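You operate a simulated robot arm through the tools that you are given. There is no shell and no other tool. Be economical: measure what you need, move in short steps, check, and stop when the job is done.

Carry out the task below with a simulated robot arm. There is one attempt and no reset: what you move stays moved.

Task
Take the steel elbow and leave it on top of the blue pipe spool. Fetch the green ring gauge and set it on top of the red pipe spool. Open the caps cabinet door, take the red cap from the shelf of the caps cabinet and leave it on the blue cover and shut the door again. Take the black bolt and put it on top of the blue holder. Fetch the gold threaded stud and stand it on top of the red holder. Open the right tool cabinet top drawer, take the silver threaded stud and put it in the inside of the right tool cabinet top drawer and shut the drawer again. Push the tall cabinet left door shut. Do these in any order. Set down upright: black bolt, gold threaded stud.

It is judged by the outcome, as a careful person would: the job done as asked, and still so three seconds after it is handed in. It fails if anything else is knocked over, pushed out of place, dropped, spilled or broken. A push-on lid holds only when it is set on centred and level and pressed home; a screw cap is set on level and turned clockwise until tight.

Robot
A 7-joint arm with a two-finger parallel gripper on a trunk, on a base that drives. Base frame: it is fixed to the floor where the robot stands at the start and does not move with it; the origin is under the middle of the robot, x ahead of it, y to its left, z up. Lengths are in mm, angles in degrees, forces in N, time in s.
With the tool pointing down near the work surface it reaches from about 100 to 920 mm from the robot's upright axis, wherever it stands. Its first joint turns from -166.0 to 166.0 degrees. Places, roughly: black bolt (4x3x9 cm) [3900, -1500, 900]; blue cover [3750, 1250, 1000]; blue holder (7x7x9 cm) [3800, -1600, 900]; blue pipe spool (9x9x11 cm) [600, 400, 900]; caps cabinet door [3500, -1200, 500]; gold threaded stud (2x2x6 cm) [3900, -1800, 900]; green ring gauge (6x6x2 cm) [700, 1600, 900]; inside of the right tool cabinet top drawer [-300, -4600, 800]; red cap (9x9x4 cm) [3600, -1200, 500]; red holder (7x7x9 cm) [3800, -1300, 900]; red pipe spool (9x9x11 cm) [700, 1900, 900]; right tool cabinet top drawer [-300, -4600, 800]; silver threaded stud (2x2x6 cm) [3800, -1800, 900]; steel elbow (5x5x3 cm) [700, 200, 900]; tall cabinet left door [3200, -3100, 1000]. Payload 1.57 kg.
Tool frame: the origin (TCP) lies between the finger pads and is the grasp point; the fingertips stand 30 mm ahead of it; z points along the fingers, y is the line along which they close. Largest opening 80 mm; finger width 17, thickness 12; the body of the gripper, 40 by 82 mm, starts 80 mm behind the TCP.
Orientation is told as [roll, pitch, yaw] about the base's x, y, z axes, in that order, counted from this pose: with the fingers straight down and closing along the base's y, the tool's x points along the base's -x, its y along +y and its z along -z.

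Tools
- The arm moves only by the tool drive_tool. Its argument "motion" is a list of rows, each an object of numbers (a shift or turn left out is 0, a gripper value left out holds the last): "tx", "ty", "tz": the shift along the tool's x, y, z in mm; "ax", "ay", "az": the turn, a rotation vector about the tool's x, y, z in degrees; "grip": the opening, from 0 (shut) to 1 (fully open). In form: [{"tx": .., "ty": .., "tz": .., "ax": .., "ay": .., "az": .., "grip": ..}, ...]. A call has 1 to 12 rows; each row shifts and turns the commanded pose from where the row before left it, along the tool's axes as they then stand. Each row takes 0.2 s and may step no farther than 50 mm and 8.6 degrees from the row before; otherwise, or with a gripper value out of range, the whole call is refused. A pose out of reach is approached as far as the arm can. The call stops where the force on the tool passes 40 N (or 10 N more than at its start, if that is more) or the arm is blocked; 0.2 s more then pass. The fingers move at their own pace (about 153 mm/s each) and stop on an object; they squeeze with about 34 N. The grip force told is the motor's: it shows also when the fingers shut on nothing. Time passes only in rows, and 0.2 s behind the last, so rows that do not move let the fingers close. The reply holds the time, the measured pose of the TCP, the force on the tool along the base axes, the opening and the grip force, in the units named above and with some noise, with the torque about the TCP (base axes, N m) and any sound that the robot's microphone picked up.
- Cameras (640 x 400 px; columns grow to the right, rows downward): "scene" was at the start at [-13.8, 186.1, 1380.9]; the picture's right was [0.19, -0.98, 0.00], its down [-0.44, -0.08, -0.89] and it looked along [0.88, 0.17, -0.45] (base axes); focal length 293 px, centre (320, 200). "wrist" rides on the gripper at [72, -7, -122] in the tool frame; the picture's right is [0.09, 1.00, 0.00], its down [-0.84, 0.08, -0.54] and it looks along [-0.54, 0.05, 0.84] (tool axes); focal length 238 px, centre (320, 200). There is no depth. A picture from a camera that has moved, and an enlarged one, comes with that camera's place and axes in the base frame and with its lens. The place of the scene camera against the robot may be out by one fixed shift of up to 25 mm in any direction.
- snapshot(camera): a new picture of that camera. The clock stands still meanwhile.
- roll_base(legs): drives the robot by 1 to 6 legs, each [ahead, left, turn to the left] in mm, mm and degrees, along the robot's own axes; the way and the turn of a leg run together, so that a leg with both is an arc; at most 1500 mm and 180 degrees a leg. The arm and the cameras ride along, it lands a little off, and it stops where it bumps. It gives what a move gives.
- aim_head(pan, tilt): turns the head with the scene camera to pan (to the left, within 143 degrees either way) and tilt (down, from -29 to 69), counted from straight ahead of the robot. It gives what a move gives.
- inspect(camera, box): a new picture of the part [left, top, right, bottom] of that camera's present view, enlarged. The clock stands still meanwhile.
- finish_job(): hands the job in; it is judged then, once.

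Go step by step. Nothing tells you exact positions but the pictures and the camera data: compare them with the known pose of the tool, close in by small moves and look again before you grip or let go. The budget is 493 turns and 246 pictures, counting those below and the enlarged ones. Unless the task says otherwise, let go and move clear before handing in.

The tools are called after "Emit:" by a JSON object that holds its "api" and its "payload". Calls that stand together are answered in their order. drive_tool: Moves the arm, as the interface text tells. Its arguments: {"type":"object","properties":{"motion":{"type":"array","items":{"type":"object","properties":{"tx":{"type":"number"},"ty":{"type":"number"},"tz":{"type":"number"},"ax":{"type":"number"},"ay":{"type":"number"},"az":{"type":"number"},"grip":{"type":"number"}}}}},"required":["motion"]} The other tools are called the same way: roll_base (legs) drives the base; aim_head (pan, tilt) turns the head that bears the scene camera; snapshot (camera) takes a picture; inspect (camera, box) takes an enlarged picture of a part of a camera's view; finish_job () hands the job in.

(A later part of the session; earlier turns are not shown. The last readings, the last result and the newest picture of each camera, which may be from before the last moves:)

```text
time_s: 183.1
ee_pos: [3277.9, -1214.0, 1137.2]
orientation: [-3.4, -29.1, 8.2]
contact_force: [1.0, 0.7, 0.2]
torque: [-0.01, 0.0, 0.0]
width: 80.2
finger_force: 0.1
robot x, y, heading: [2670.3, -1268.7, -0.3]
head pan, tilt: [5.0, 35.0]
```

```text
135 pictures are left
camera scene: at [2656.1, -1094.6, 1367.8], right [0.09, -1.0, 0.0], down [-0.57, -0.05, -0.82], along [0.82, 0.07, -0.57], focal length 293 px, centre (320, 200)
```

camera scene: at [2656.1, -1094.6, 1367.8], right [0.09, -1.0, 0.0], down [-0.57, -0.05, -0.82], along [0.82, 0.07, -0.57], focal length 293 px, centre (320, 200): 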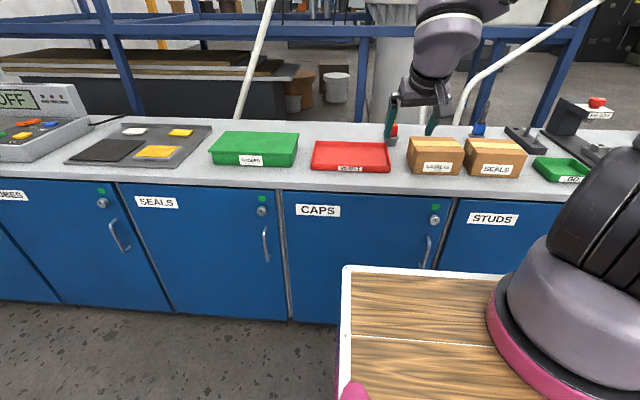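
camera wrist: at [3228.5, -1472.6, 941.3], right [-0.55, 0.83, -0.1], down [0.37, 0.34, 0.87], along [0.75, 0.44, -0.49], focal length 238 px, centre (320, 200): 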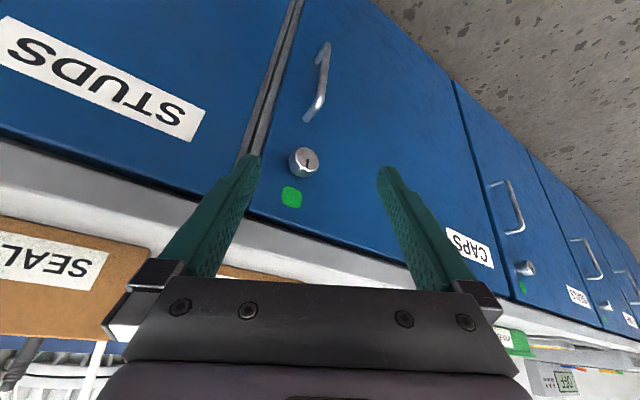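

Emit:
{"api": "drive_tool", "payload": {"motion": [{"tz": 30.8, "tx": 14.3, "ty": -25.7}, {"tz": 30.8, "tx": 14.3, "ty": -25.7}, {"tz": 30.8, "tx": 14.3, "ty": -25.7}, {"tz": 30.8, "tx": 14.3, "ty": -25.7}, {"tz": 30.8, "tx": 14.3, "ty": -25.7}, {"tz": 30.8, "tx": 14.3, "ty": -25.7}, {"tz": 30.8, "tx": 14.3, "ty": -25.7}, {"tz": 0}]}}

Emit:
{"api": "snapshot", "payload": {"camera": "scene"}}

Emit:
{"api": "snapshot", "payload": {"camera": "wrist"}}

```text
time_s: 184.8
ee_pos: [3328.8, -1399.0, 912.5]
orientation: [-3.3, -29.2, 8.1]
contact_force: [0.5, 0.6, 0.2]
torque: [0.01, 0.01, 0.01]
width: 80.0
finger_force: 0.1
out of reach, approached as far as the arm can: row 2, 3
robot x, y, heading: [2673.0, -1268.2, -0.2]
head pan, tilt: [5.0, 35.0]
```

```text
134 pictures are left
camera scene: at [2656.1, -1094.7, 1367.8], right [0.09, -1.0, 0.0], down [-0.57, -0.05, -0.82], along [0.82, 0.07, -0.57], focal length 293 px, centre (320, 200)
```

scene: 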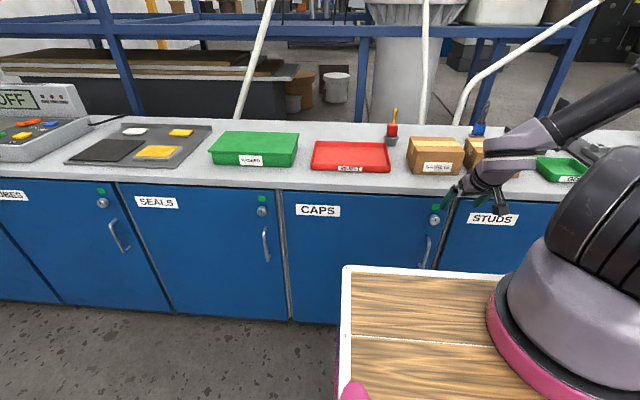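

```text
133 pictures are left
camera wrist: at [3207.0, -1416.2, 984.3], right [-0.19, 0.98, -0.1], down [0.45, 0.18, 0.88], along [0.87, 0.13, -0.47], focal length 238 px, centre (320, 200)
```

wrist: 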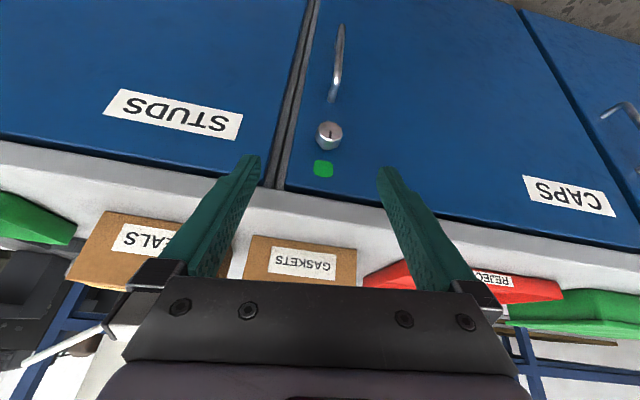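

Emit:
{"api": "drive_tool", "payload": {"motion": [{"tz": 26, "tx": 15}, {"tz": 26, "tx": 15}, {"tz": 26, "tx": 15}, {"tz": 26, "tx": 15}, {"tz": 0}]}}

Emit:
{"api": "snapshot", "payload": {"camera": "scene"}}

```text
time_s: 186.1
ee_pos: [3335.2, -1420.3, 835.7]
orientation: [-3.4, -29.0, 8.1]
contact_force: [-0.7, 0.2, -1.0]
torque: [0.0, 0.01, 0.0]
width: 80.0
finger_force: 0.1
out of reach, approached as far as the arm can: row 3, 4
robot x, y, heading: [2673.4, -1269.6, 0.1]
head pan, tilt: [5.0, 35.0]
```

```text
132 pictures are left
camera scene: at [2656.1, -1094.7, 1367.8], right [0.09, -1.0, 0.0], down [-0.57, -0.05, -0.82], along [0.82, 0.07, -0.57], focal length 293 px, centre (320, 200)
```

scene: 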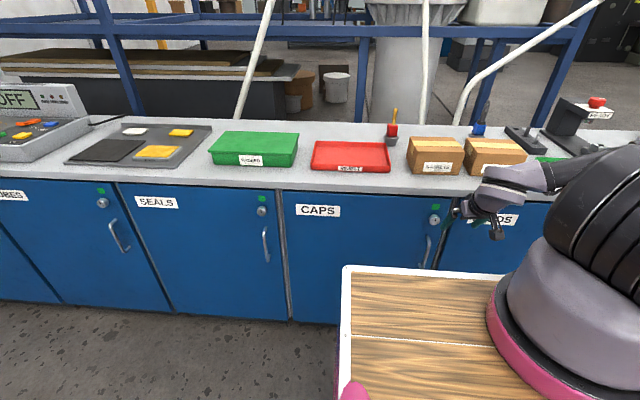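

This elbow-right posture keeps running out of reach. Earlier, with the elbow to the left, the hand reached z 710 easily, so I go back up and left to restore that posture.

Emit:
{"api": "drive_tool", "payload": {"motion": [{"tx": -20.7, "tz": -37.5}, {"tx": -20.7, "tz": -37.5}, {"tx": -20.7, "tz": -37.5}, {"tx": -20.7, "tz": -37.5}, {"tx": -20.7, "tz": -37.5}, {"tx": -20.7, "tz": -37.5}, {"tx": -20.7, "tz": -37.5}, {"ty": 42}, {"ty": 42}, {"ty": 42}, {"ty": 42}, {"tx": 0}]}}

Emit:
{"api": "drive_tool", "payload": {"motion": [{"ty": 42}, {"ty": 42}, {"ty": 42}, {"ty": 40}, {"ay": 7, "az": 2}, {"ay": 7, "az": 2}, {"ay": 7, "az": 2}, {"ay": 7, "az": 2}, {"tx": 0}]}}

Emit:
{"api": "snapshot", "payload": {"camera": "scene"}}

```text
time_s: 188.7
ee_pos: [3313.7, -1237.5, 1125.9]
orientation: [-3.4, -29.1, 8.1]
contact_force: [-0.7, 0.7, -0.3]
torque: [0.02, 0.02, 0.03]
width: 79.8
finger_force: 0.0
robot x, y, heading: [2672.3, -1271.5, -0.2]
head pan, tilt: [5.0, 35.0]
```

```text
time_s: 190.7
ee_pos: [3294.8, -1072.6, 1117.0]
orientation: [-0.9, -1.4, -1.0]
contact_force: [0.8, 0.1, -0.2]
torque: [0.0, -0.01, 0.0]
width: 80.1
finger_force: 0.1
robot x, y, heading: [2670.7, -1268.5, -0.3]
head pan, tilt: [5.0, 35.0]
```

```text
131 pictures are left
camera scene: at [2656.0, -1094.6, 1367.8], right [0.09, -1.0, 0.0], down [-0.57, -0.05, -0.82], along [0.82, 0.07, -0.57], focal length 293 px, centre (320, 200)
```

scene: 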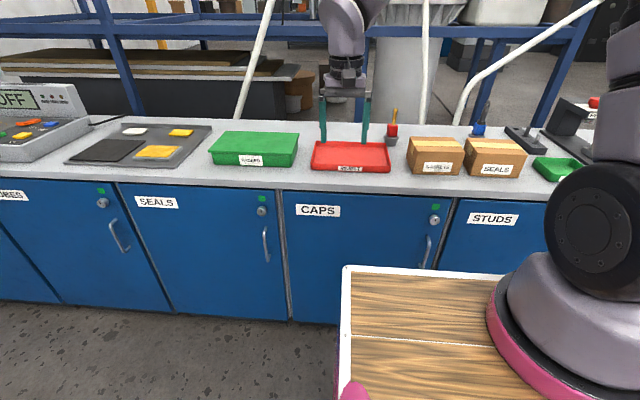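

Emit:
{"api": "drive_tool", "payload": {"motion": [{"tx": 40}, {"tx": 40}, {"tx": 40}, {"tx": 30}, {"tx": 0}]}}

Emit:
{"api": "roll_base", "payload": {"legs": [[0, -263, 0.3], [168, 0, 0]]}}

Emit:
{"api": "drive_tool", "payload": {"motion": [{"ay": -8}, {"ay": -8}, {"ay": -8}, {"ay": -8}, {"ay": -3}, {"tx": 0}]}}

Emit:
{"api": "snapshot", "payload": {"camera": "scene"}}

```text
time_s: 191.8
ee_pos: [3144.9, -1069.7, 1113.7]
orientation: [-0.9, -1.4, -1.1]
contact_force: [0.6, 0.2, 0.2]
torque: [0.02, 0.01, -0.02]
width: 80.1
finger_force: 0.0
robot x, y, heading: [2671.6, -1273.3, 0.2]
head pan, tilt: [5.0, 35.0]
```

```text
time_s: 194.8
ee_pos: [3310.1, -1336.6, 1112.5]
orientation: [-0.9, -1.4, -0.9]
contact_force: [0.0, -0.3, -0.4]
torque: [-0.03, -0.01, 0.01]
width: 80.2
finger_force: 0.0
robot x, y, heading: [2837.8, -1540.3, -0.4]
head pan, tilt: [5.0, 35.0]
```

```text
time_s: 196.2
ee_pos: [3309.4, -1336.2, 1111.5]
orientation: [-1.0, -36.4, -0.3]
contact_force: [-0.2, 0.6, 0.5]
torque: [0.02, -0.01, 0.0]
width: 80.0
finger_force: 0.1
robot x, y, heading: [2839.2, -1537.7, 0.2]
head pan, tilt: [5.0, 35.0]
```

```text
130 pictures are left
camera scene: at [2822.0, -1362.5, 1367.8], right [0.09, -1.0, 0.0], down [-0.57, -0.05, -0.82], along [0.82, 0.07, -0.57], focal length 293 px, centre (320, 200)
```

scene: 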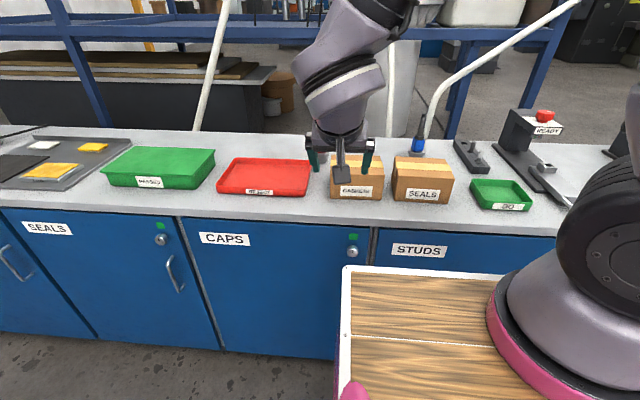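

Emit:
{"api": "drive_tool", "payload": {"motion": [{"tz": 33, "tx": 24.4, "ty": -3}, {"tz": 33, "tx": 24.4, "ty": -3}, {"tz": 33, "tx": 24.4, "ty": -3}, {"tz": 33, "tx": 24.4, "ty": -3}, {"tz": 33, "tx": 24.4, "ty": -3}, {"tz": 33, "tx": 24.4, "ty": -3}, {"tz": 33, "tx": 24.4, "ty": -3}, {"tz": 33, "tx": 24.4, "ty": -3}, {"tz": 33, "tx": 24.4, "ty": -3}, {"tx": 0}]}}

Emit:
{"api": "snapshot", "payload": {"camera": "scene"}}

Emit:
{"api": "snapshot", "payload": {"camera": "wrist"}}

```text
time_s: 197.2
ee_pos: [3310.4, -1346.7, 954.1]
orientation: [-0.4, -37.1, -0.2]
contact_force: [7.3, -10.2, 81.8]
torque: [0.32, 12.0, 1.49]
width: 80.3
finger_force: 0.1
robot x, y, heading: [2839.9, -1539.6, -0.1]
head pan, tilt: [5.0, 35.0]
stopped in row 5: the force on the tool passed its limit at 368 N (the readings are from after the stop); the commanded pose is now the measured one
```

```text
129 pictures are left
camera scene: at [2821.1, -1363.4, 1367.9], right [0.09, -1.0, 0.0], down [-0.57, -0.05, -0.82], along [0.82, 0.07, -0.57], focal length 293 px, centre (320, 200)
```

scene: 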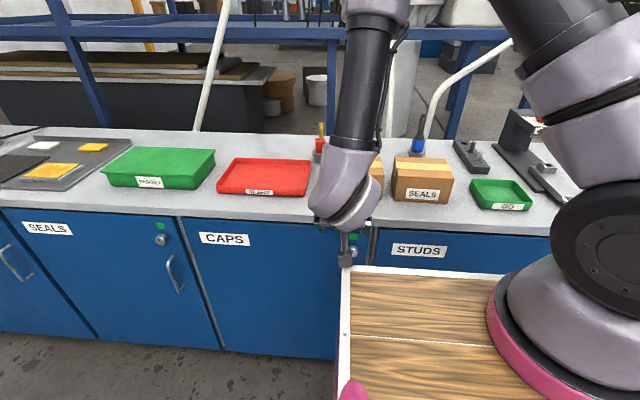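

```text
128 pictures are left
camera wrist: at [3179.8, -1352.4, 1007.9], right [-0.07, 1.0, -0.06], down [0.34, 0.08, 0.94], along [0.94, 0.04, -0.35], focal length 238 px, centre (320, 200)
```

wrist: 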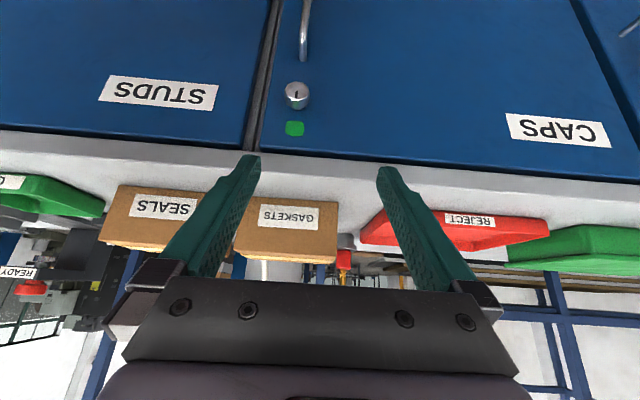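

The wrist camera's mount touched the robot's own tray edge. I lift off at once, then shift the base 80 mm right so the hand descends clear of the tray.

Emit:
{"api": "drive_tool", "payload": {"motion": [{"tz": -16, "tx": -12}, {"tz": -32, "tx": -24}, {"tz": -32, "tx": -24}, {"tz": 0}]}}

Emit:
{"api": "roll_base", "payload": {"legs": [[0, -85, 0]]}}

Emit:
{"api": "snapshot", "payload": {"camera": "wrist"}}

Emit:
{"api": "snapshot", "payload": {"camera": "scene"}}

```text
time_s: 198.2
ee_pos: [3311.3, -1346.0, 1052.4]
orientation: [-0.7, -36.8, -0.1]
contact_force: [-0.7, 0.3, -0.3]
torque: [-0.06, 0.01, 0.0]
width: 79.9
finger_force: 0.1
robot x, y, heading: [2837.9, -1539.1, 0.1]
head pan, tilt: [5.0, 35.0]
```

```text
time_s: 199.3
ee_pos: [3311.3, -1429.4, 1053.5]
orientation: [-0.6, -36.7, 0.0]
contact_force: [-1.4, 0.6, 0.3]
torque: [0.0, 0.01, 0.01]
width: 80.1
finger_force: 0.2
robot x, y, heading: [2838.8, -1624.9, 0.2]
head pan, tilt: [5.0, 35.0]
```

```text
127 pictures are left
camera wrist: at [3180.1, -1435.4, 1107.1], right [-0.07, 1.0, -0.06], down [0.35, 0.08, 0.93], along [0.94, 0.04, -0.35], focal length 238 px, centre (320, 200)
```

wrist: 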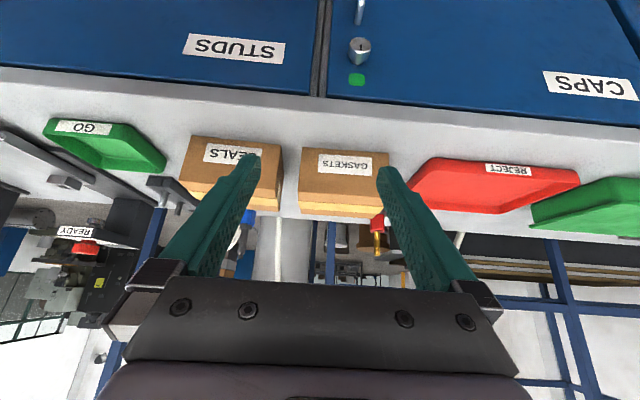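

```text
126 pictures are left
camera scene: at [2822.0, -1447.5, 1367.8], right [0.09, -1.0, 0.0], down [-0.57, -0.05, -0.82], along [0.82, 0.07, -0.57], focal length 293 px, centre (320, 200)
```

scene: 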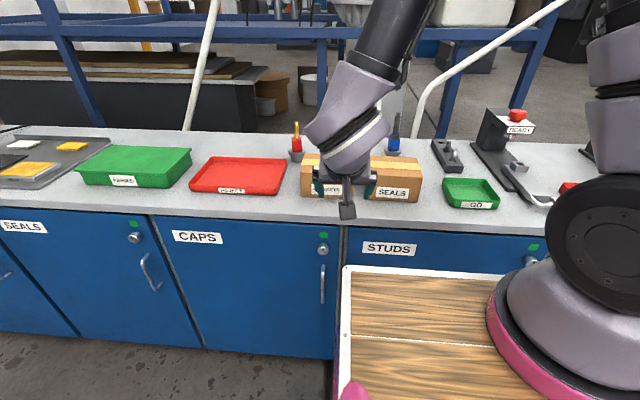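

Emit:
{"api": "drive_tool", "payload": {"motion": [{"ty": 32}, {"ty": 32}, {"tz": 33, "tx": 24.4}, {"tz": 33, "tx": 24.4}, {"tz": 33, "tx": 24.4}, {"tz": 33, "tx": 24.4}, {"tz": 33, "tx": 24.4}, {"tz": 0}]}}

Emit:
{"api": "snapshot", "payload": {"camera": "wrist"}}

Emit:
{"api": "snapshot", "payload": {"camera": "scene"}}

```text
time_s: 201.1
ee_pos: [3315.5, -1368.6, 845.6]
orientation: [-0.6, -36.8, -0.2]
contact_force: [-0.7, 0.0, 0.0]
torque: [0.03, 0.0, 0.01]
width: 79.9
finger_force: 0.1
robot x, y, heading: [2838.4, -1624.2, 0.2]
head pan, tilt: [5.0, 35.0]
```

```text
125 pictures are left
camera wrist: at [3184.0, -1373.9, 899.7], right [-0.07, 1.0, -0.06], down [0.35, 0.08, 0.93], along [0.94, 0.04, -0.35], focal length 238 px, centre (320, 200)
```

wrist: 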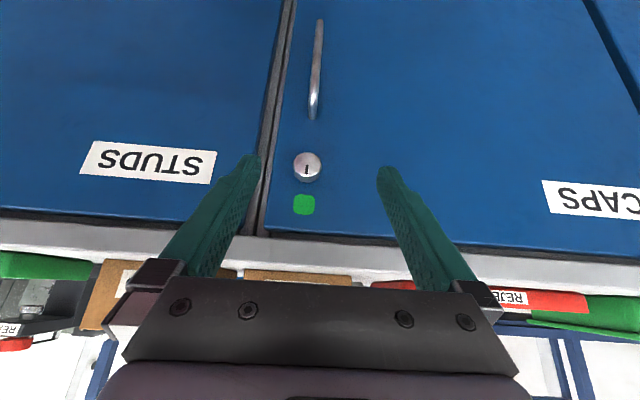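

```text
124 pictures are left
camera scene: at [2822.0, -1447.4, 1367.8], right [0.09, -1.0, 0.0], down [-0.57, -0.05, -0.82], along [0.82, 0.07, -0.57], focal length 293 px, centre (320, 200)
```

scene: 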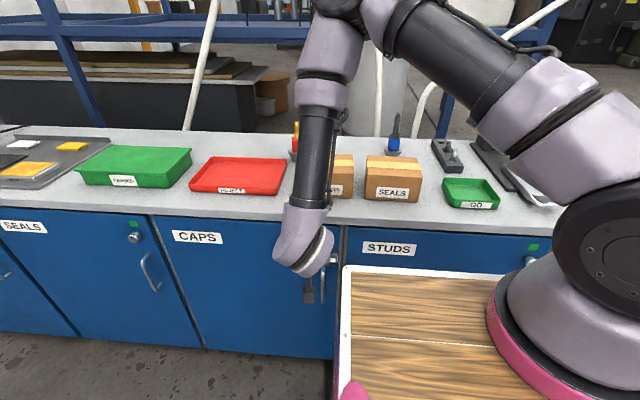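

No reach trouble now. The handle runs z 559–716 at y about −1381. I go down to z of about 690 in front of it.

Emit:
{"api": "drive_tool", "payload": {"motion": [{"tz": 31, "tx": 23, "ty": -3}, {"tz": 31, "tx": 23, "ty": -3}, {"tz": 31, "tx": 23, "ty": -3}, {"tz": 31, "tx": 23, "ty": -3}, {"tz": 0}]}}

Emit:
{"api": "snapshot", "payload": {"camera": "wrist"}}

```text
time_s: 202.3
ee_pos: [3313.8, -1382.9, 691.4]
orientation: [-0.7, -36.8, -0.1]
contact_force: [1.0, -0.2, -0.5]
torque: [-0.02, 0.0, 0.0]
width: 79.9
finger_force: 0.0
robot x, y, heading: [2840.7, -1623.4, -0.0]
head pan, tilt: [5.0, 35.0]
```

```text
123 pictures are left
camera wrist: at [3183.9, -1388.3, 745.6], right [-0.07, 1.0, -0.06], down [0.35, 0.08, 0.93], along [0.94, 0.04, -0.35], focal length 238 px, centre (320, 200)
```

wrist: 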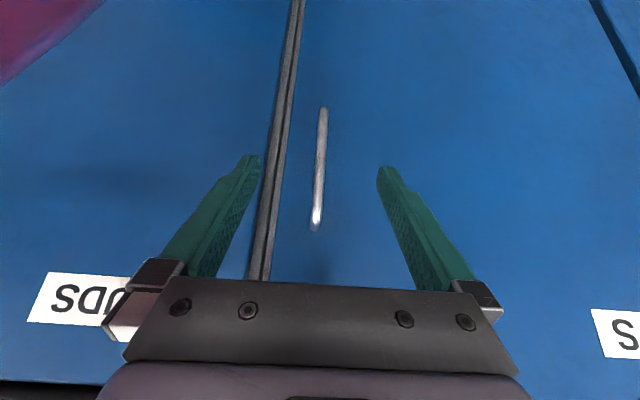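

The bar is at about x = 3415 with the door face near 3450. I advance towards it.

Emit:
{"api": "drive_tool", "payload": {"motion": [{"tz": 22, "tx": -13, "ty": 2}, {"tz": 22, "tx": -13, "ty": 1}, {"tz": 22, "tx": -14}, {"tz": 0}]}}

Emit:
{"api": "snapshot", "payload": {"camera": "wrist"}}

Emit:
{"api": "inspect", "payload": {"camera": "scene", "box": [220, 190, 380, 310]}}

```text
time_s: 203.3
ee_pos: [3386.6, -1380.5, 662.5]
orientation: [-0.6, -36.8, -0.1]
contact_force: [-0.5, 0.3, 1.1]
torque: [-0.01, 0.01, 0.01]
width: 80.1
finger_force: 0.0
robot x, y, heading: [2842.9, -1623.6, 0.2]
head pan, tilt: [5.0, 35.0]
```

```text
122 pictures are left
camera wrist: at [3254.6, -1385.4, 717.3], right [-0.07, 1.0, -0.06], down [0.35, 0.08, 0.93], along [0.94, 0.04, -0.35], focal length 238 px, centre (320, 200)
```

wrist: 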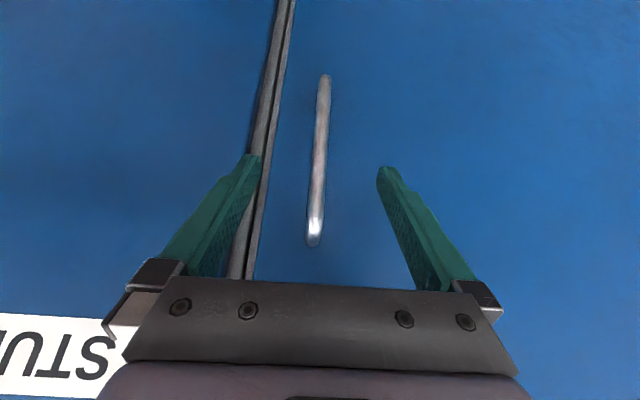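

```text
3.33 times, centred on (300, 250) of scene
camera zoom: at [2822.0, -1447.4, 1367.8], right [0.09, -1.0, 0.0], down [-0.57, -0.05, -0.82], along [0.82, 0.07, -0.57], focal length 976 px, centre (387, 33)
```

zoom: 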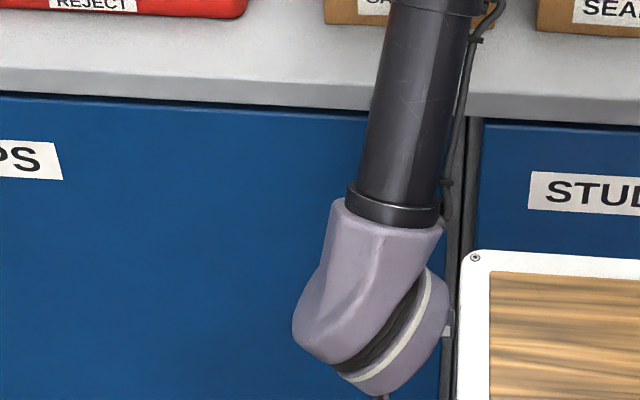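

Emit:
{"api": "drive_tool", "payload": {"motion": [{"tz": 7.2, "tx": -9.6}, {"tz": 7.2, "tx": -9.6}, {"tz": 6, "tx": -8}, {"tz": 0}]}}

Emit:
{"api": "snapshot", "payload": {"camera": "wrist"}}

```text
time_s: 204.3
ee_pos: [3419.7, -1380.2, 663.1]
orientation: [-0.7, -36.8, -0.1]
contact_force: [0.4, 0.5, 0.5]
torque: [0.02, 0.02, 0.0]
width: 80.0
finger_force: 0.2
robot x, y, heading: [2834.7, -1627.6, 0.0]
head pan, tilt: [5.0, 35.0]
```

```text
120 pictures are left
camera wrist: at [3288.2, -1385.4, 717.3], right [-0.07, 1.0, -0.06], down [0.35, 0.08, 0.93], along [0.94, 0.04, -0.35], focal length 238 px, centre (320, 200)
```

wrist: 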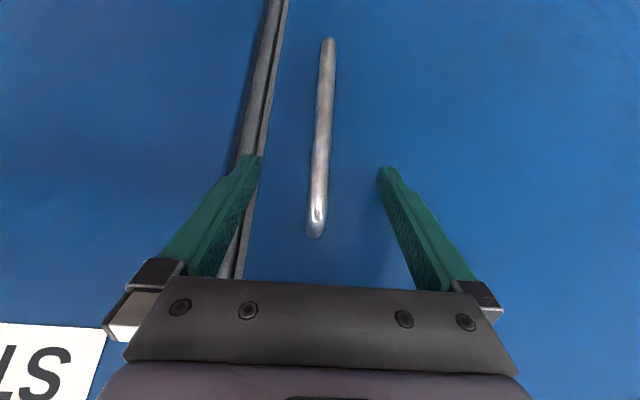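

Emit:
{"api": "drive_tool", "payload": {"motion": [{"tz": 7.2, "tx": -9.6}, {"tz": 4, "tx": -5}, {"tz": 0}, {"grip": 0.5}, {"grip": 0.25}, {"grip": 0.1}, {"grip": 0}, {"tz": 0}]}}

Emit:
{"api": "snapshot", "payload": {"camera": "wrist"}}

```text
time_s: 204.9
ee_pos: [3427.0, -1379.4, 661.1]
orientation: [-0.8, -36.0, 0.6]
contact_force: [-4.0, -1.5, 2.2]
torque: [0.04, 0.03, 0.17]
width: 79.1
finger_force: 0.1
robot x, y, heading: [2838.4, -1621.7, 0.3]
head pan, tilt: [5.0, 35.0]
stopped in row 2: the force on the tool passed its limit at 48 N (the readings are from after the stop); the commanded pose is now the measured one
```

```text
119 pictures are left
camera wrist: at [3296.8, -1385.1, 717.3], right [-0.08, 0.99, -0.06], down [0.36, 0.09, 0.93], along [0.93, 0.05, -0.36], focal length 238 px, centre (320, 200)
```

wrist: 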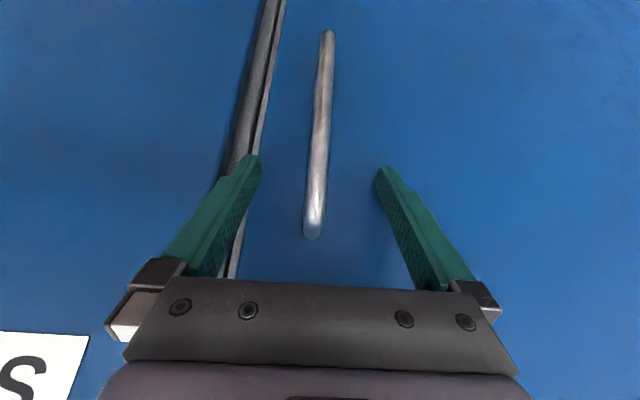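

The fingertips touch the door face (x about 3448), so the bar is between the pads. I back off 3 mm and close.

Emit:
{"api": "drive_tool", "payload": {"motion": [{"tz": -3, "tx": 3}, {"grip": 0.5}, {"grip": 0.3}, {"grip": 0.15}, {"grip": 0}, {"grip": 0}, {"tz": 0}]}}

Emit:
{"api": "snapshot", "payload": {"camera": "wrist"}}

```text
time_s: 206.5
ee_pos: [3423.5, -1380.7, 661.5]
orientation: [-0.9, -36.1, 0.4]
contact_force: [-3.1, -32.7, 9.5]
torque: [0.83, -0.21, 0.13]
width: 11.9
finger_force: 29.0
robot x, y, heading: [2839.3, -1623.9, 0.1]
head pan, tilt: [5.0, 35.0]
```

```text
118 pictures are left
camera wrist: at [3293.2, -1387.1, 717.4], right [-0.07, 1.0, -0.07], down [0.36, 0.09, 0.93], along [0.93, 0.04, -0.36], focal length 238 px, centre (320, 200)
```

wrist: 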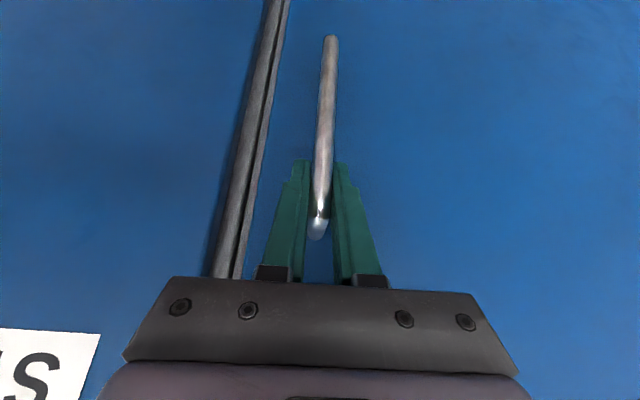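

The handle is gripped at 11.9 mm. The hinge is at y of about −872 (radius about 508 mm), so I pull the door along that arc.

Emit:
{"api": "drive_tool", "payload": {"motion": [{"ty": -1.5}, {"tz": -10.4, "tx": 14.2, "ty": 1.5}, {"tz": -10.4, "tx": 14.2, "ty": 2}, {"tz": -20.7, "tx": 28.3, "ty": 6}, {"tz": -20.4, "tx": 27.8, "ty": 8.4}, {"tz": 0}]}}

Emit:
{"api": "snapshot", "payload": {"camera": "scene"}}

```text
time_s: 207.9
ee_pos: [3317.2, -1363.4, 661.6]
orientation: [-0.6, -36.1, 0.5]
contact_force: [-8.5, -28.7, 12.0]
torque: [0.9, 0.61, 0.09]
width: 13.0
finger_force: 29.7
robot x, y, heading: [2836.4, -1626.8, 0.0]
head pan, tilt: [5.0, 35.0]
```

```text
117 pictures are left
camera scene: at [2821.2, -1448.4, 1367.9], right [0.09, -1.0, 0.0], down [-0.57, -0.05, -0.82], along [0.82, 0.07, -0.57], focal length 293 px, centre (320, 200)
```

scene: 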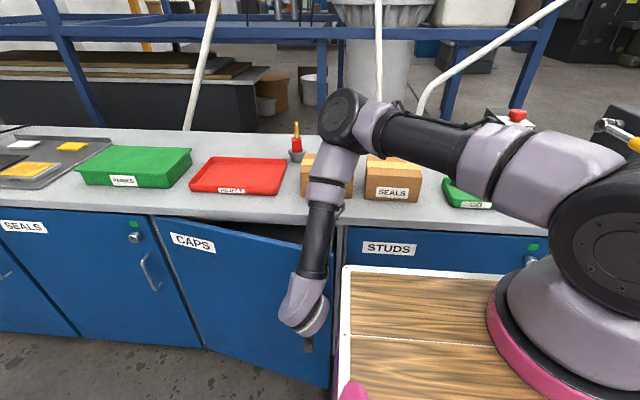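

The door is opening. I continue along the arc.

Emit:
{"api": "drive_tool", "payload": {"motion": [{"tz": -20, "tx": 27.4, "ty": 11}, {"tz": -19.5, "tx": 26.6, "ty": 13.1}, {"tz": -18.9, "tx": 25.8, "ty": 15.3}, {"tz": -18.3, "tx": 25, "ty": 17.6}, {"tz": 0}]}}

Emit:
{"api": "snapshot", "payload": {"camera": "scene"}}

```text
time_s: 208.8
ee_pos: [3222.6, -1326.0, 659.2]
orientation: [-1.2, -36.9, 0.2]
contact_force: [1.7, -5.5, 2.0]
torque: [0.91, -0.05, -0.04]
width: 12.0
finger_force: 29.2
robot x, y, heading: [2836.7, -1624.3, 0.1]
head pan, tilt: [5.0, 35.0]
stopped in row 4: the force on the tool passed its limit at 69 N (the readings are from after the stop); the commanded pose is now the measured one
```

```text
116 pictures are left
camera scene: at [2821.4, -1447.8, 1367.8], right [0.09, -1.0, 0.0], down [-0.57, -0.05, -0.82], along [0.82, 0.07, -0.57], focal length 293 px, centre (320, 200)
```

scene: 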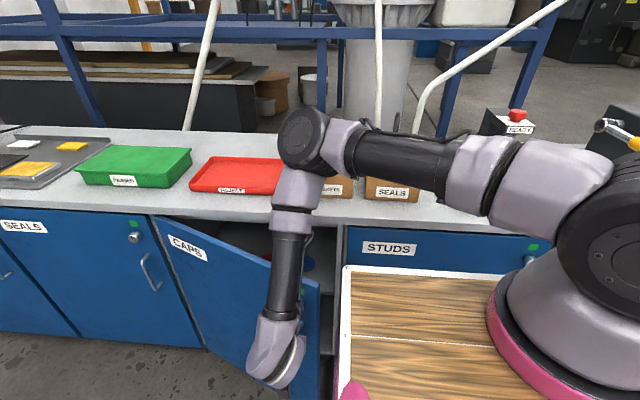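

The door is open about 23°. I release the handle, withdraw, and will push the door wider from its inner face.

Emit:
{"api": "drive_tool", "payload": {"motion": [{"grip": 0.6}, {"grip": 1}, {"tz": -15}, {"tz": -30}, {"tz": -40}, {"tz": -40, "tx": -30}, {"tz": -40, "tx": -30}, {"tz": -40, "tx": -30}, {"tz": 0}]}}

Emit:
{"api": "snapshot", "payload": {"camera": "scene"}}

Emit:
{"api": "snapshot", "payload": {"camera": "wrist"}}

```text
time_s: 210.8
ee_pos: [3172.6, -1322.0, 876.4]
orientation: [-1.3, -36.8, 0.2]
contact_force: [-0.6, -0.9, 0.1]
torque: [0.01, 0.02, 0.02]
width: 80.0
finger_force: 0.0
robot x, y, heading: [2838.3, -1627.5, 0.1]
head pan, tilt: [5.0, 35.0]
```

```text
115 pictures are left
camera scene: at [2821.5, -1447.6, 1367.8], right [0.09, -1.0, 0.0], down [-0.57, -0.05, -0.82], along [0.82, 0.07, -0.57], focal length 293 px, centre (320, 200)
```

scene: 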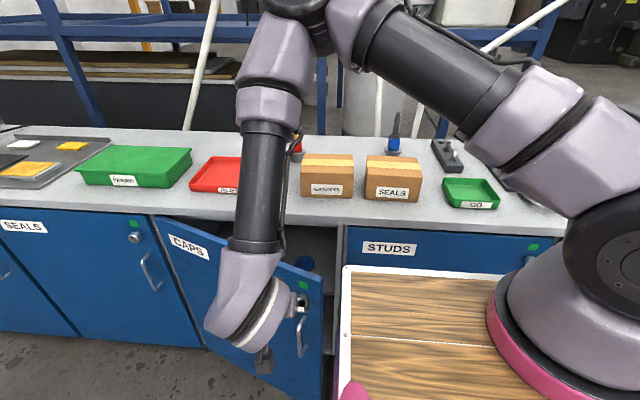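

```text
114 pictures are left
camera wrist: at [3040.6, -1327.8, 930.6], right [-0.06, 1.0, -0.07], down [0.35, 0.09, 0.93], along [0.94, 0.04, -0.35], focal length 238 px, centre (320, 200)
```

wrist: 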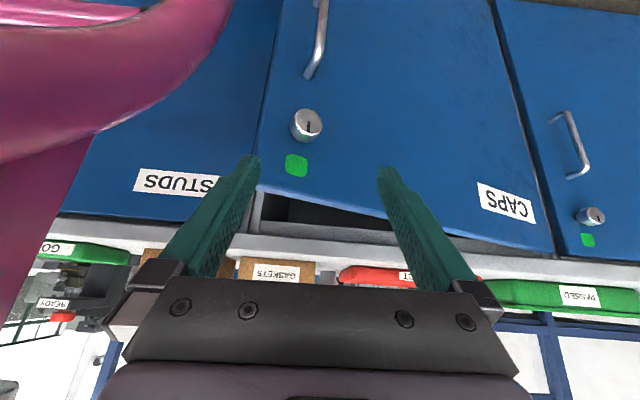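

Emit:
{"api": "drive_tool", "payload": {"motion": [{"tx": -27, "tz": -36, "grip": 0}, {"tx": -27, "tz": -36}, {"ay": 7.4}, {"ay": 7.4}, {"ay": 7.4}, {"ay": 7.4}, {"ay": 7.2}, {"tx": -42, "ty": -14}, {"tx": -42, "ty": -14}, {"tx": -42, "ty": -14}, {"tx": -42, "ty": -11}, {"tx": 0}]}}

Emit:
{"api": "snapshot", "payload": {"camera": "wrist"}}

Emit:
{"api": "snapshot", "payload": {"camera": "scene"}}

```text
time_s: 213.4
ee_pos: [3341.0, -1376.2, 968.4]
orientation: [-1.0, 0.0, -0.6]
contact_force: [0.7, 0.2, 0.5]
torque: [-0.01, -0.02, 0.0]
width: 0.0
finger_force: 21.1
robot x, y, heading: [2838.8, -1622.5, -0.0]
head pan, tilt: [5.0, 35.0]
```

```text
113 pictures are left
camera wrist: at [3268.0, -1380.1, 1090.4], right [-0.08, 1.0, -0.02], down [0.84, 0.08, 0.54], along [0.54, 0.03, -0.84], focal length 238 px, centre (320, 200)
```

wrist: 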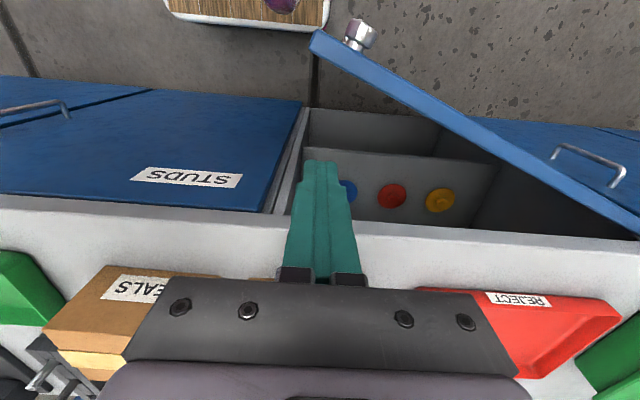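

```text
112 pictures are left
camera scene: at [2821.4, -1447.6, 1367.8], right [0.09, -1.0, 0.0], down [-0.57, -0.05, -0.82], along [0.82, 0.07, -0.57], focal length 293 px, centre (320, 200)
```

scene: 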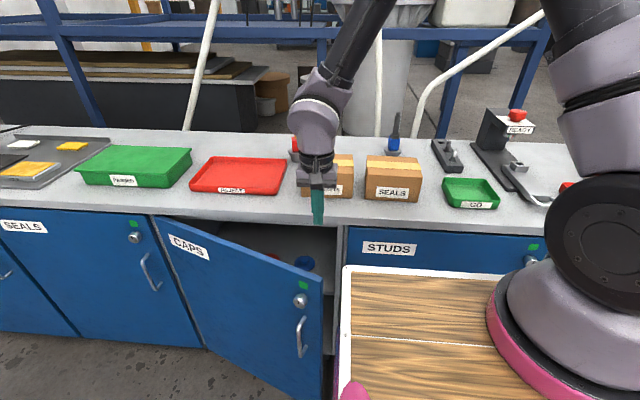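

Inside I can see blue, red and yellow caps on the shelf. I lower the closed fingers behind the door's inner face.

Emit:
{"api": "drive_tool", "payload": {"motion": [{"tz": 45}, {"tz": 45}, {"tz": 45}, {"tz": 45}, {"tz": 30}, {"tz": 0}]}}

Emit:
{"api": "drive_tool", "payload": {"motion": [{"tx": 30, "ty": 5}, {"tx": 30, "ty": 5}, {"tx": 30, "ty": 8}, {"tx": 30, "ty": 12}, {"tx": 30, "ty": 15}, {"tz": 0}]}}

Emit:
{"api": "snapshot", "payload": {"camera": "scene"}}

```text
time_s: 214.8
ee_pos: [3337.9, -1377.2, 758.6]
orientation: [-1.0, 0.1, -0.5]
contact_force: [0.1, -0.9, 0.8]
torque: [-0.02, 0.01, -0.01]
width: 0.0
finger_force: 21.7
robot x, y, heading: [2839.3, -1625.8, 0.5]
head pan, tilt: [5.0, 35.0]
```

```text
time_s: 215.3
ee_pos: [3299.8, -1373.6, 759.8]
orientation: [-1.1, -0.7, -1.5]
contact_force: [4.7, -2.6, -0.2]
torque: [0.23, 0.43, -0.2]
width: 0.2
finger_force: 21.2
robot x, y, heading: [2836.5, -1625.9, 0.3]
head pan, tilt: [5.0, 35.0]
stopped in row 2: the force on the tool passed its limit at 59 N (the readings are from after the stop); the commanded pose is now the measured one
```

```text
111 pictures are left
camera scene: at [2821.5, -1447.8, 1367.8], right [0.09, -1.0, 0.0], down [-0.57, -0.05, -0.82], along [0.82, 0.07, -0.57], focal length 293 px, centre (320, 200)
```

scene: 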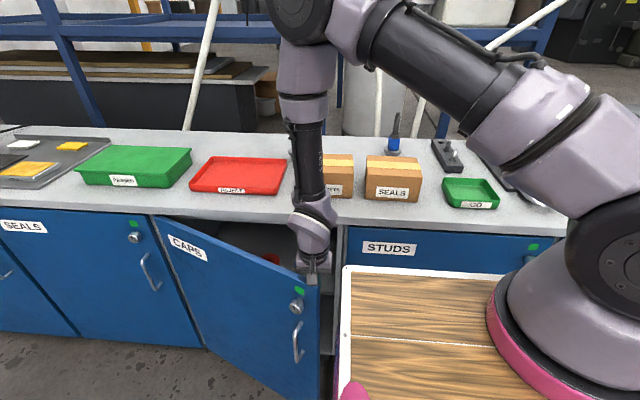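

I touched the door; I continue with smaller steps to swing it open.

Emit:
{"api": "drive_tool", "payload": {"motion": [{"tx": 9, "ty": 3}, {"tx": 9, "ty": 3}, {"tx": 9, "ty": 3}, {"tx": 9, "ty": 3}, {"tx": 9, "ty": 4}, {"tx": 9, "ty": 4}, {"tx": 9, "ty": 4}, {"tx": 9, "ty": 4}, {"tx": 9, "ty": 4}, {"tx": 9, "ty": 5}, {"tx": 9, "ty": 5}, {"tx": 9, "ty": 5}]}}

Emit:
{"api": "snapshot", "payload": {"camera": "scene"}}

```text
time_s: 215.7
ee_pos: [3300.1, -1373.4, 759.9]
orientation: [-1.0, -0.9, -2.2]
contact_force: [6.4, -4.2, -1.4]
torque: [0.27, 0.44, -0.21]
width: 0.0
finger_force: 21.5
robot x, y, heading: [2838.4, -1623.1, 0.1]
head pan, tilt: [5.0, 35.0]
stopped in row 1: the force on the tool passed its limit at 52 N (the readings are from after the stop); the commanded pose is now the measured one
```

```text
110 pictures are left
camera scene: at [2821.5, -1447.8, 1367.8], right [0.09, -1.0, 0.0], down [-0.57, -0.05, -0.82], along [0.82, 0.07, -0.57], focal length 293 px, centre (320, 200)
```

scene: 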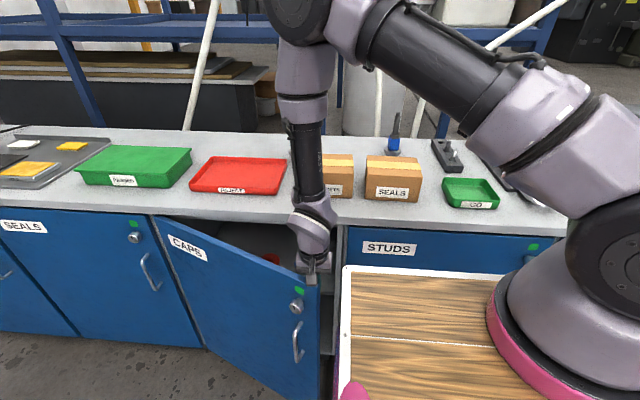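

The door is being stopped by the robot's own base. I lift the hand out and back the robot clear of the door's swing.

Emit:
{"api": "drive_tool", "payload": {"motion": [{"tx": -15}, {"tz": -45}, {"tz": -45}, {"tz": -45}, {"tz": -45}, {"tz": -45}, {"tz": -30}, {"tz": 0}]}}

Emit:
{"api": "roll_base", "payload": {"legs": [[-300, 0, 0], [0, 175, 0]]}}

Emit:
{"api": "snapshot", "payload": {"camera": "scene"}}

```text
time_s: 217.5
ee_pos: [3309.6, -1367.0, 1014.6]
orientation: [-1.2, -1.0, -2.2]
contact_force: [0.0, 0.3, 0.2]
torque: [0.0, 0.03, 0.01]
width: 0.1
finger_force: 20.9
robot x, y, heading: [2837.4, -1624.9, 0.1]
head pan, tilt: [5.0, 35.0]
```

```text
time_s: 220.7
ee_pos: [3008.4, -1195.1, 1014.9]
orientation: [-1.1, -1.0, -2.5]
contact_force: [-0.3, 0.5, 0.2]
torque: [0.0, 0.02, 0.0]
width: 0.2
finger_force: 21.1
robot x, y, heading: [2532.1, -1448.8, 0.1]
head pan, tilt: [5.0, 35.0]
```

```text
109 pictures are left
camera scene: at [2519.9, -1272.6, 1367.8], right [0.08, -1.0, 0.0], down [-0.57, -0.05, -0.82], along [0.82, 0.07, -0.57], focal length 293 px, centre (320, 200)
```

scene: 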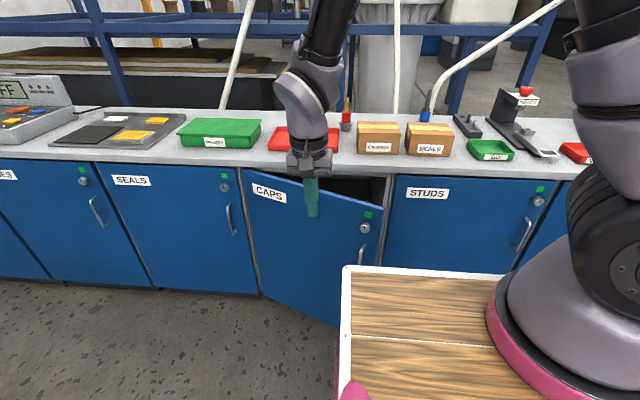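

Emit:
{"api": "drive_tool", "payload": {"motion": [{"tx": -41.8, "ty": -20.8}, {"tx": -41.8, "ty": -20.8}, {"tx": -41.8, "ty": -20.8}, {"tx": -41.8, "ty": -20.8}, {"tx": -41.8, "ty": -20.8}, {"tx": -41.8, "ty": -20.8}, {"tx": -41.8, "ty": -20.8}, {"tx": -41.8, "ty": -20.8}, {"tz": 0}]}}

Emit:
{"api": "snapshot", "payload": {"camera": "wrist"}}

```text
time_s: 222.7
ee_pos: [3331.4, -1374.1, 1023.4]
orientation: [-1.1, -1.0, -2.4]
contact_force: [0.0, 0.3, 0.5]
torque: [-0.01, -0.02, 0.0]
width: 0.0
finger_force: 21.4
robot x, y, heading: [2536.5, -1447.0, 0.1]
head pan, tilt: [5.0, 35.0]
```

```text
108 pictures are left
camera wrist: at [3256.7, -1375.6, 1143.4], right [-0.05, 1.0, -0.02], down [0.83, 0.05, 0.56], along [0.56, 0.01, -0.83], focal length 238 px, centre (320, 200)
```

wrist: 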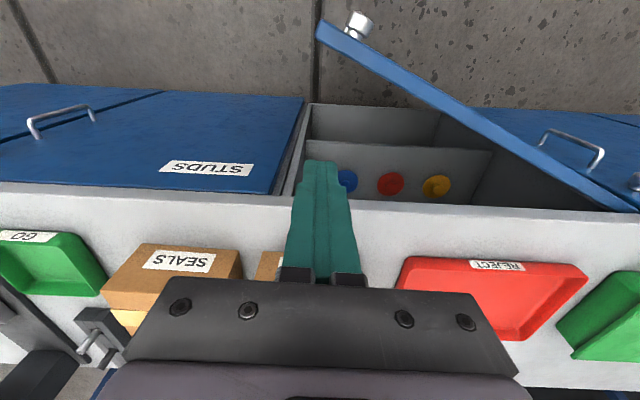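

Emit:
{"api": "drive_tool", "payload": {"motion": [{"tz": 44}, {"tz": 44}, {"tz": 44}, {"tz": 44}, {"tz": 44}, {"tz": 44}, {"tz": 0}]}}

Emit:
{"api": "drive_tool", "payload": {"motion": [{"tx": 12, "ty": 2}, {"tx": 12, "ty": 2}, {"tx": 8, "ty": 2}, {"tx": 8, "ty": 3}, {"tx": 8, "ty": 3}, {"tx": 8, "ty": 3}, {"tx": 8, "ty": 3}, {"tx": 8, "ty": 3}, {"tx": 8, "ty": 3}, {"tx": 8, "ty": 3}, {"tx": 8, "ty": 3}, {"tx": 8, "ty": 4}]}}

Emit:
{"api": "snapshot", "payload": {"camera": "scene"}}

```text
time_s: 224.3
ee_pos: [3339.4, -1382.6, 761.7]
orientation: [-1.2, -0.9, -2.5]
contact_force: [0.1, -0.3, -0.2]
torque: [-0.03, -0.02, -0.02]
width: 0.3
finger_force: 21.4
robot x, y, heading: [2537.3, -1447.7, -0.4]
head pan, tilt: [5.0, 35.0]
```

```text
time_s: 226.9
ee_pos: [3236.4, -1342.1, 758.8]
orientation: [-1.1, -1.0, -2.5]
contact_force: [0.4, -0.7, 0.5]
torque: [-0.02, -0.03, -0.03]
width: 0.0
finger_force: 21.1
robot x, y, heading: [2536.5, -1450.9, -0.0]
head pan, tilt: [5.0, 35.0]
```

```text
107 pictures are left
camera scene: at [2520.0, -1272.7, 1367.8], right [0.08, -1.0, 0.0], down [-0.57, -0.05, -0.82], along [0.82, 0.07, -0.57], focal length 293 px, centre (320, 200)
```

scene: 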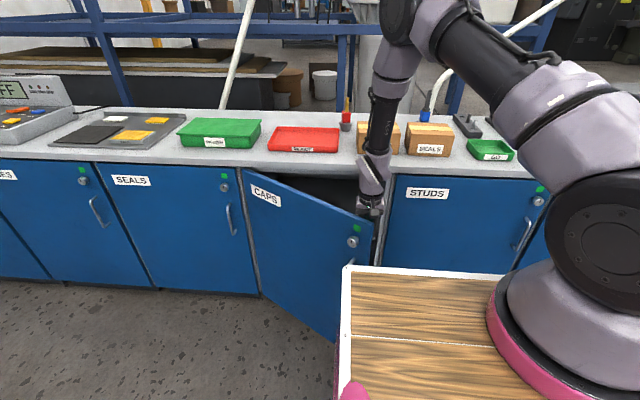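

The door swings freely now. I keep pushing along its arc.

Emit:
{"api": "drive_tool", "payload": {"motion": [{"tx": 18, "ty": 8.5}, {"tx": 18, "ty": 9}, {"tx": 18, "ty": 9.5}, {"tx": 18, "ty": 10}, {"tx": 17, "ty": 10.5}, {"tx": 17, "ty": 11}, {"tx": 16.5, "ty": 11.5}, {"tx": 16, "ty": 12}, {"tx": 15.5, "ty": 12.5}, {"tx": 15, "ty": 13}, {"tx": 14.5, "ty": 13.5}, {"tx": 14, "ty": 14}]}}

Emit:
{"api": "snapshot", "payload": {"camera": "scene"}}

```text
time_s: 229.5
ee_pos: [3044.4, -1199.2, 751.2]
orientation: [-1.2, -1.0, -2.5]
contact_force: [-0.5, 0.8, -0.4]
torque: [0.01, 0.03, -0.01]
width: 0.1
finger_force: 21.8
robot x, y, heading: [2535.2, -1447.6, -0.1]
head pan, tilt: [5.0, 35.0]
```

```text
106 pictures are left
camera scene: at [2520.2, -1272.8, 1367.8], right [0.08, -1.0, 0.0], down [-0.57, -0.05, -0.82], along [0.82, 0.07, -0.57], focal length 293 px, centre (320, 200)
```

scene: 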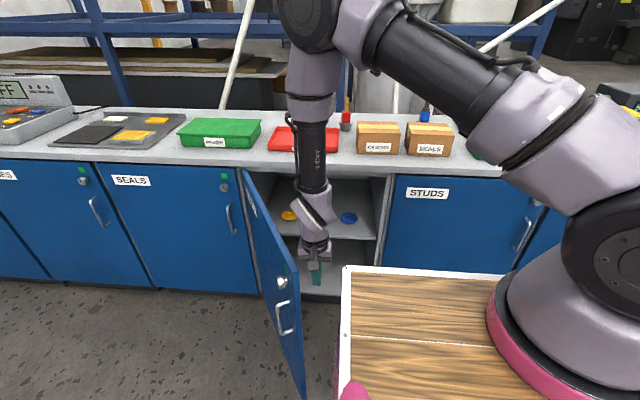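

Emit:
{"api": "drive_tool", "payload": {"motion": [{"tx": 13, "ty": 18}, {"tx": 12, "ty": 19}, {"tx": 11, "ty": 20}, {"tx": 10, "ty": 21}, {"tx": 9, "ty": 22}, {"tx": 8, "ty": 22}, {"tx": 6, "ty": 23}, {"tx": 5, "ty": 23}, {"tx": 4, "ty": 23}, {"tx": 3, "ty": 23}, {"tx": 2, "ty": 23}, {"tx": 0, "ty": 23}]}}

Emit:
{"api": "snapshot", "payload": {"camera": "scene"}}

```text
time_s: 232.1
ee_pos: [2972.4, -935.3, 745.3]
orientation: [-1.2, -1.0, -2.5]
contact_force: [-0.1, -0.3, -0.4]
torque: [-0.01, 0.03, 0.03]
width: 0.1
finger_force: 20.9
robot x, y, heading: [2538.6, -1450.6, -0.2]
head pan, tilt: [5.0, 35.0]
```

```text
105 pictures are left
camera scene: at [2519.9, -1272.7, 1367.8], right [0.08, -1.0, 0.0], down [-0.57, -0.05, -0.82], along [0.82, 0.07, -0.57], focal length 293 px, centre (320, 200)
```

scene: 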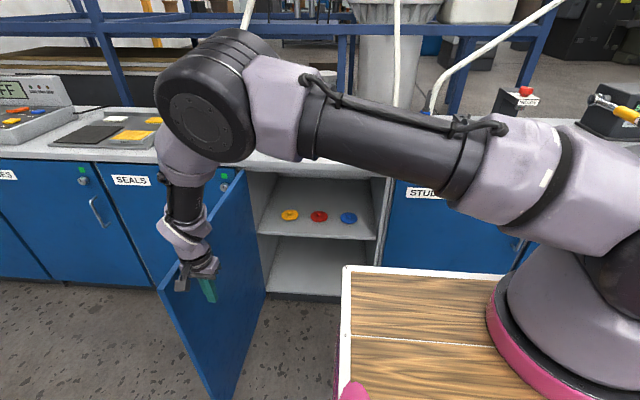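

The door is wide open and the red cap is the middle one on the upper shelf. I look closer at it.

Emit:
{"api": "inspect", "payload": {"camera": "scene", "box": [250, 165, 390, 300]}}

```text
2.96 times, centred on (320, 232) of scene
camera zoom: at [2519.9, -1272.7, 1367.8], right [0.08, -1.0, 0.0], down [-0.57, -0.05, -0.82], along [0.82, 0.07, -0.57], focal length 867 px, centre (320, 104)
```

zoom: 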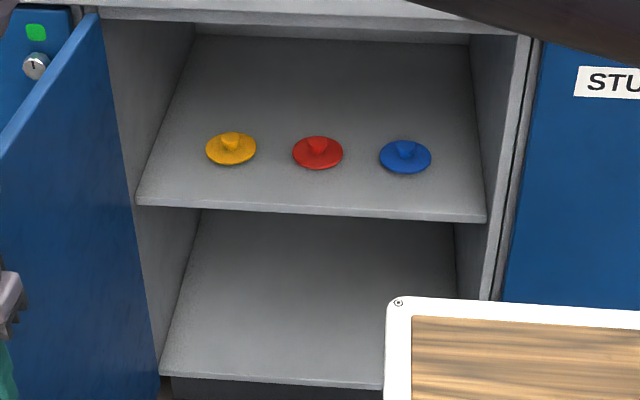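

The cap has a knob to grip, but the shelf is low and deep. I take the hand out above the door and position it in front of the opening for a better look.

Emit:
{"api": "drive_tool", "payload": {"motion": [{"ty": -25}, {"tz": -45}, {"tz": -45}, {"tz": -45}, {"tz": -45}, {"tz": -45}, {"tz": -45}, {"ty": -45}, {"ty": -45}, {"ty": -45}, {"ty": -45, "tx": -20}, {"tz": 0}]}}

Emit:
{"api": "roll_base", "payload": {"legs": [[150, 0, 0]]}}

Emit:
{"api": "drive_tool", "payload": {"motion": [{"ay": -8, "grip": 1}, {"ay": -8}, {"ay": -8}, {"ay": -8}, {"ay": -5}, {"tx": 0}]}}

Emit:
{"api": "snapshot", "payload": {"camera": "scene"}}

Emit:
{"api": "snapshot", "payload": {"camera": "wrist"}}

```text
time_s: 234.7
ee_pos: [2978.1, -1136.6, 1021.0]
orientation: [-1.1, -1.0, -2.4]
contact_force: [0.7, 0.1, -0.1]
torque: [-0.05, -0.02, 0.0]
width: 0.1
finger_force: 21.4
robot x, y, heading: [2537.4, -1448.9, 0.0]
head pan, tilt: [5.0, 35.0]
```

```text
time_s: 236.1
ee_pos: [3127.9, -1138.6, 1021.0]
orientation: [-1.1, -1.0, -2.5]
contact_force: [0.4, -0.3, 0.3]
torque: [0.01, 0.02, 0.0]
width: 0.0
finger_force: 21.4
robot x, y, heading: [2685.3, -1452.6, -0.2]
head pan, tilt: [5.0, 35.0]
```

```text
time_s: 237.4
ee_pos: [3129.4, -1137.2, 1020.3]
orientation: [-1.4, -38.1, -1.8]
contact_force: [0.6, -0.5, 0.5]
torque: [-0.01, -0.01, 0.0]
width: 80.1
finger_force: 0.0
robot x, y, heading: [2684.8, -1447.9, -0.1]
head pan, tilt: [5.0, 35.0]
```

```text
103 pictures are left
camera scene: at [2669.6, -1273.2, 1367.8], right [0.08, -1.0, 0.0], down [-0.57, -0.05, -0.82], along [0.82, 0.07, -0.57], focal length 293 px, centre (320, 200)
```

scene: 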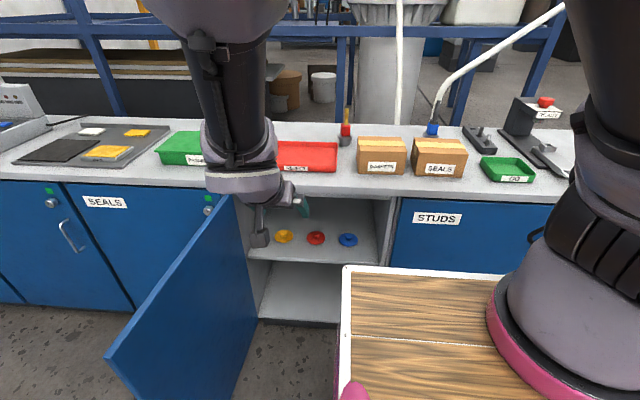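

```text
102 pictures are left
camera wrist: at [2996.5, -1137.9, 1071.9], right [-0.03, 1.0, -0.08], down [0.33, 0.08, 0.94], along [0.94, 0.0, -0.33], focal length 238 px, centre (320, 200)
```

wrist: 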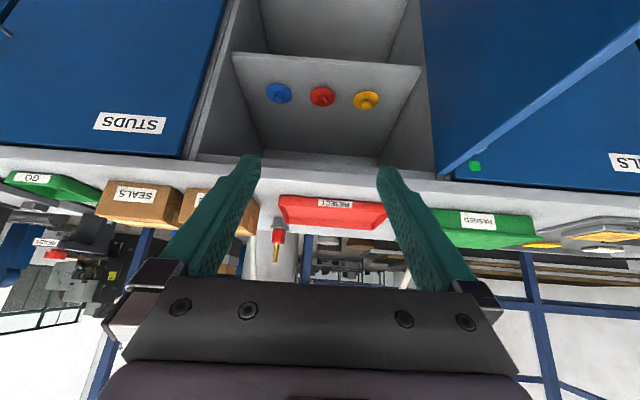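

Emit:
{"api": "drive_tool", "payload": {"motion": [{"tz": 33.5, "tx": 26.2}, {"tz": 33.5, "tx": 26.2}, {"tz": 33.5, "tx": 26.2}, {"tz": 33.5, "tx": 26.2}, {"tz": 33.5, "tx": 26.2}, {"tz": 33.5, "tx": 26.2}, {"tz": 0}]}}

Emit:
{"api": "snapshot", "payload": {"camera": "wrist"}}

```text
time_s: 239.1
ee_pos: [3128.4, -1142.8, 765.6]
orientation: [-1.5, -38.0, -1.5]
contact_force: [-0.2, 0.3, -0.3]
torque: [0.02, 0.0, 0.02]
width: 80.0
finger_force: 0.1
robot x, y, heading: [2684.5, -1448.6, -0.3]
head pan, tilt: [5.0, 35.0]
```

```text
101 pictures are left
camera wrist: at [2996.1, -1143.7, 815.8], right [-0.03, 1.0, -0.08], down [0.33, 0.08, 0.94], along [0.94, 0.0, -0.33], focal length 238 px, centre (320, 200)
```

wrist: 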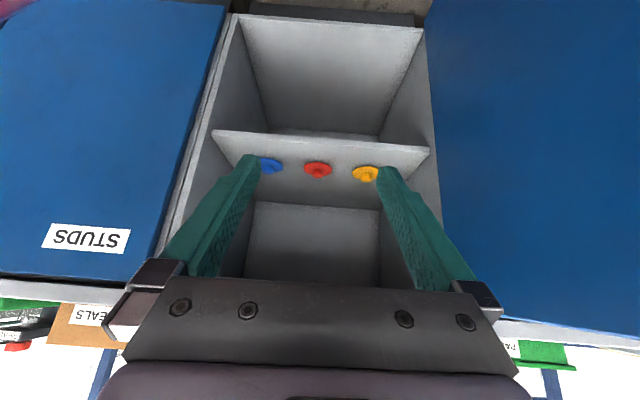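

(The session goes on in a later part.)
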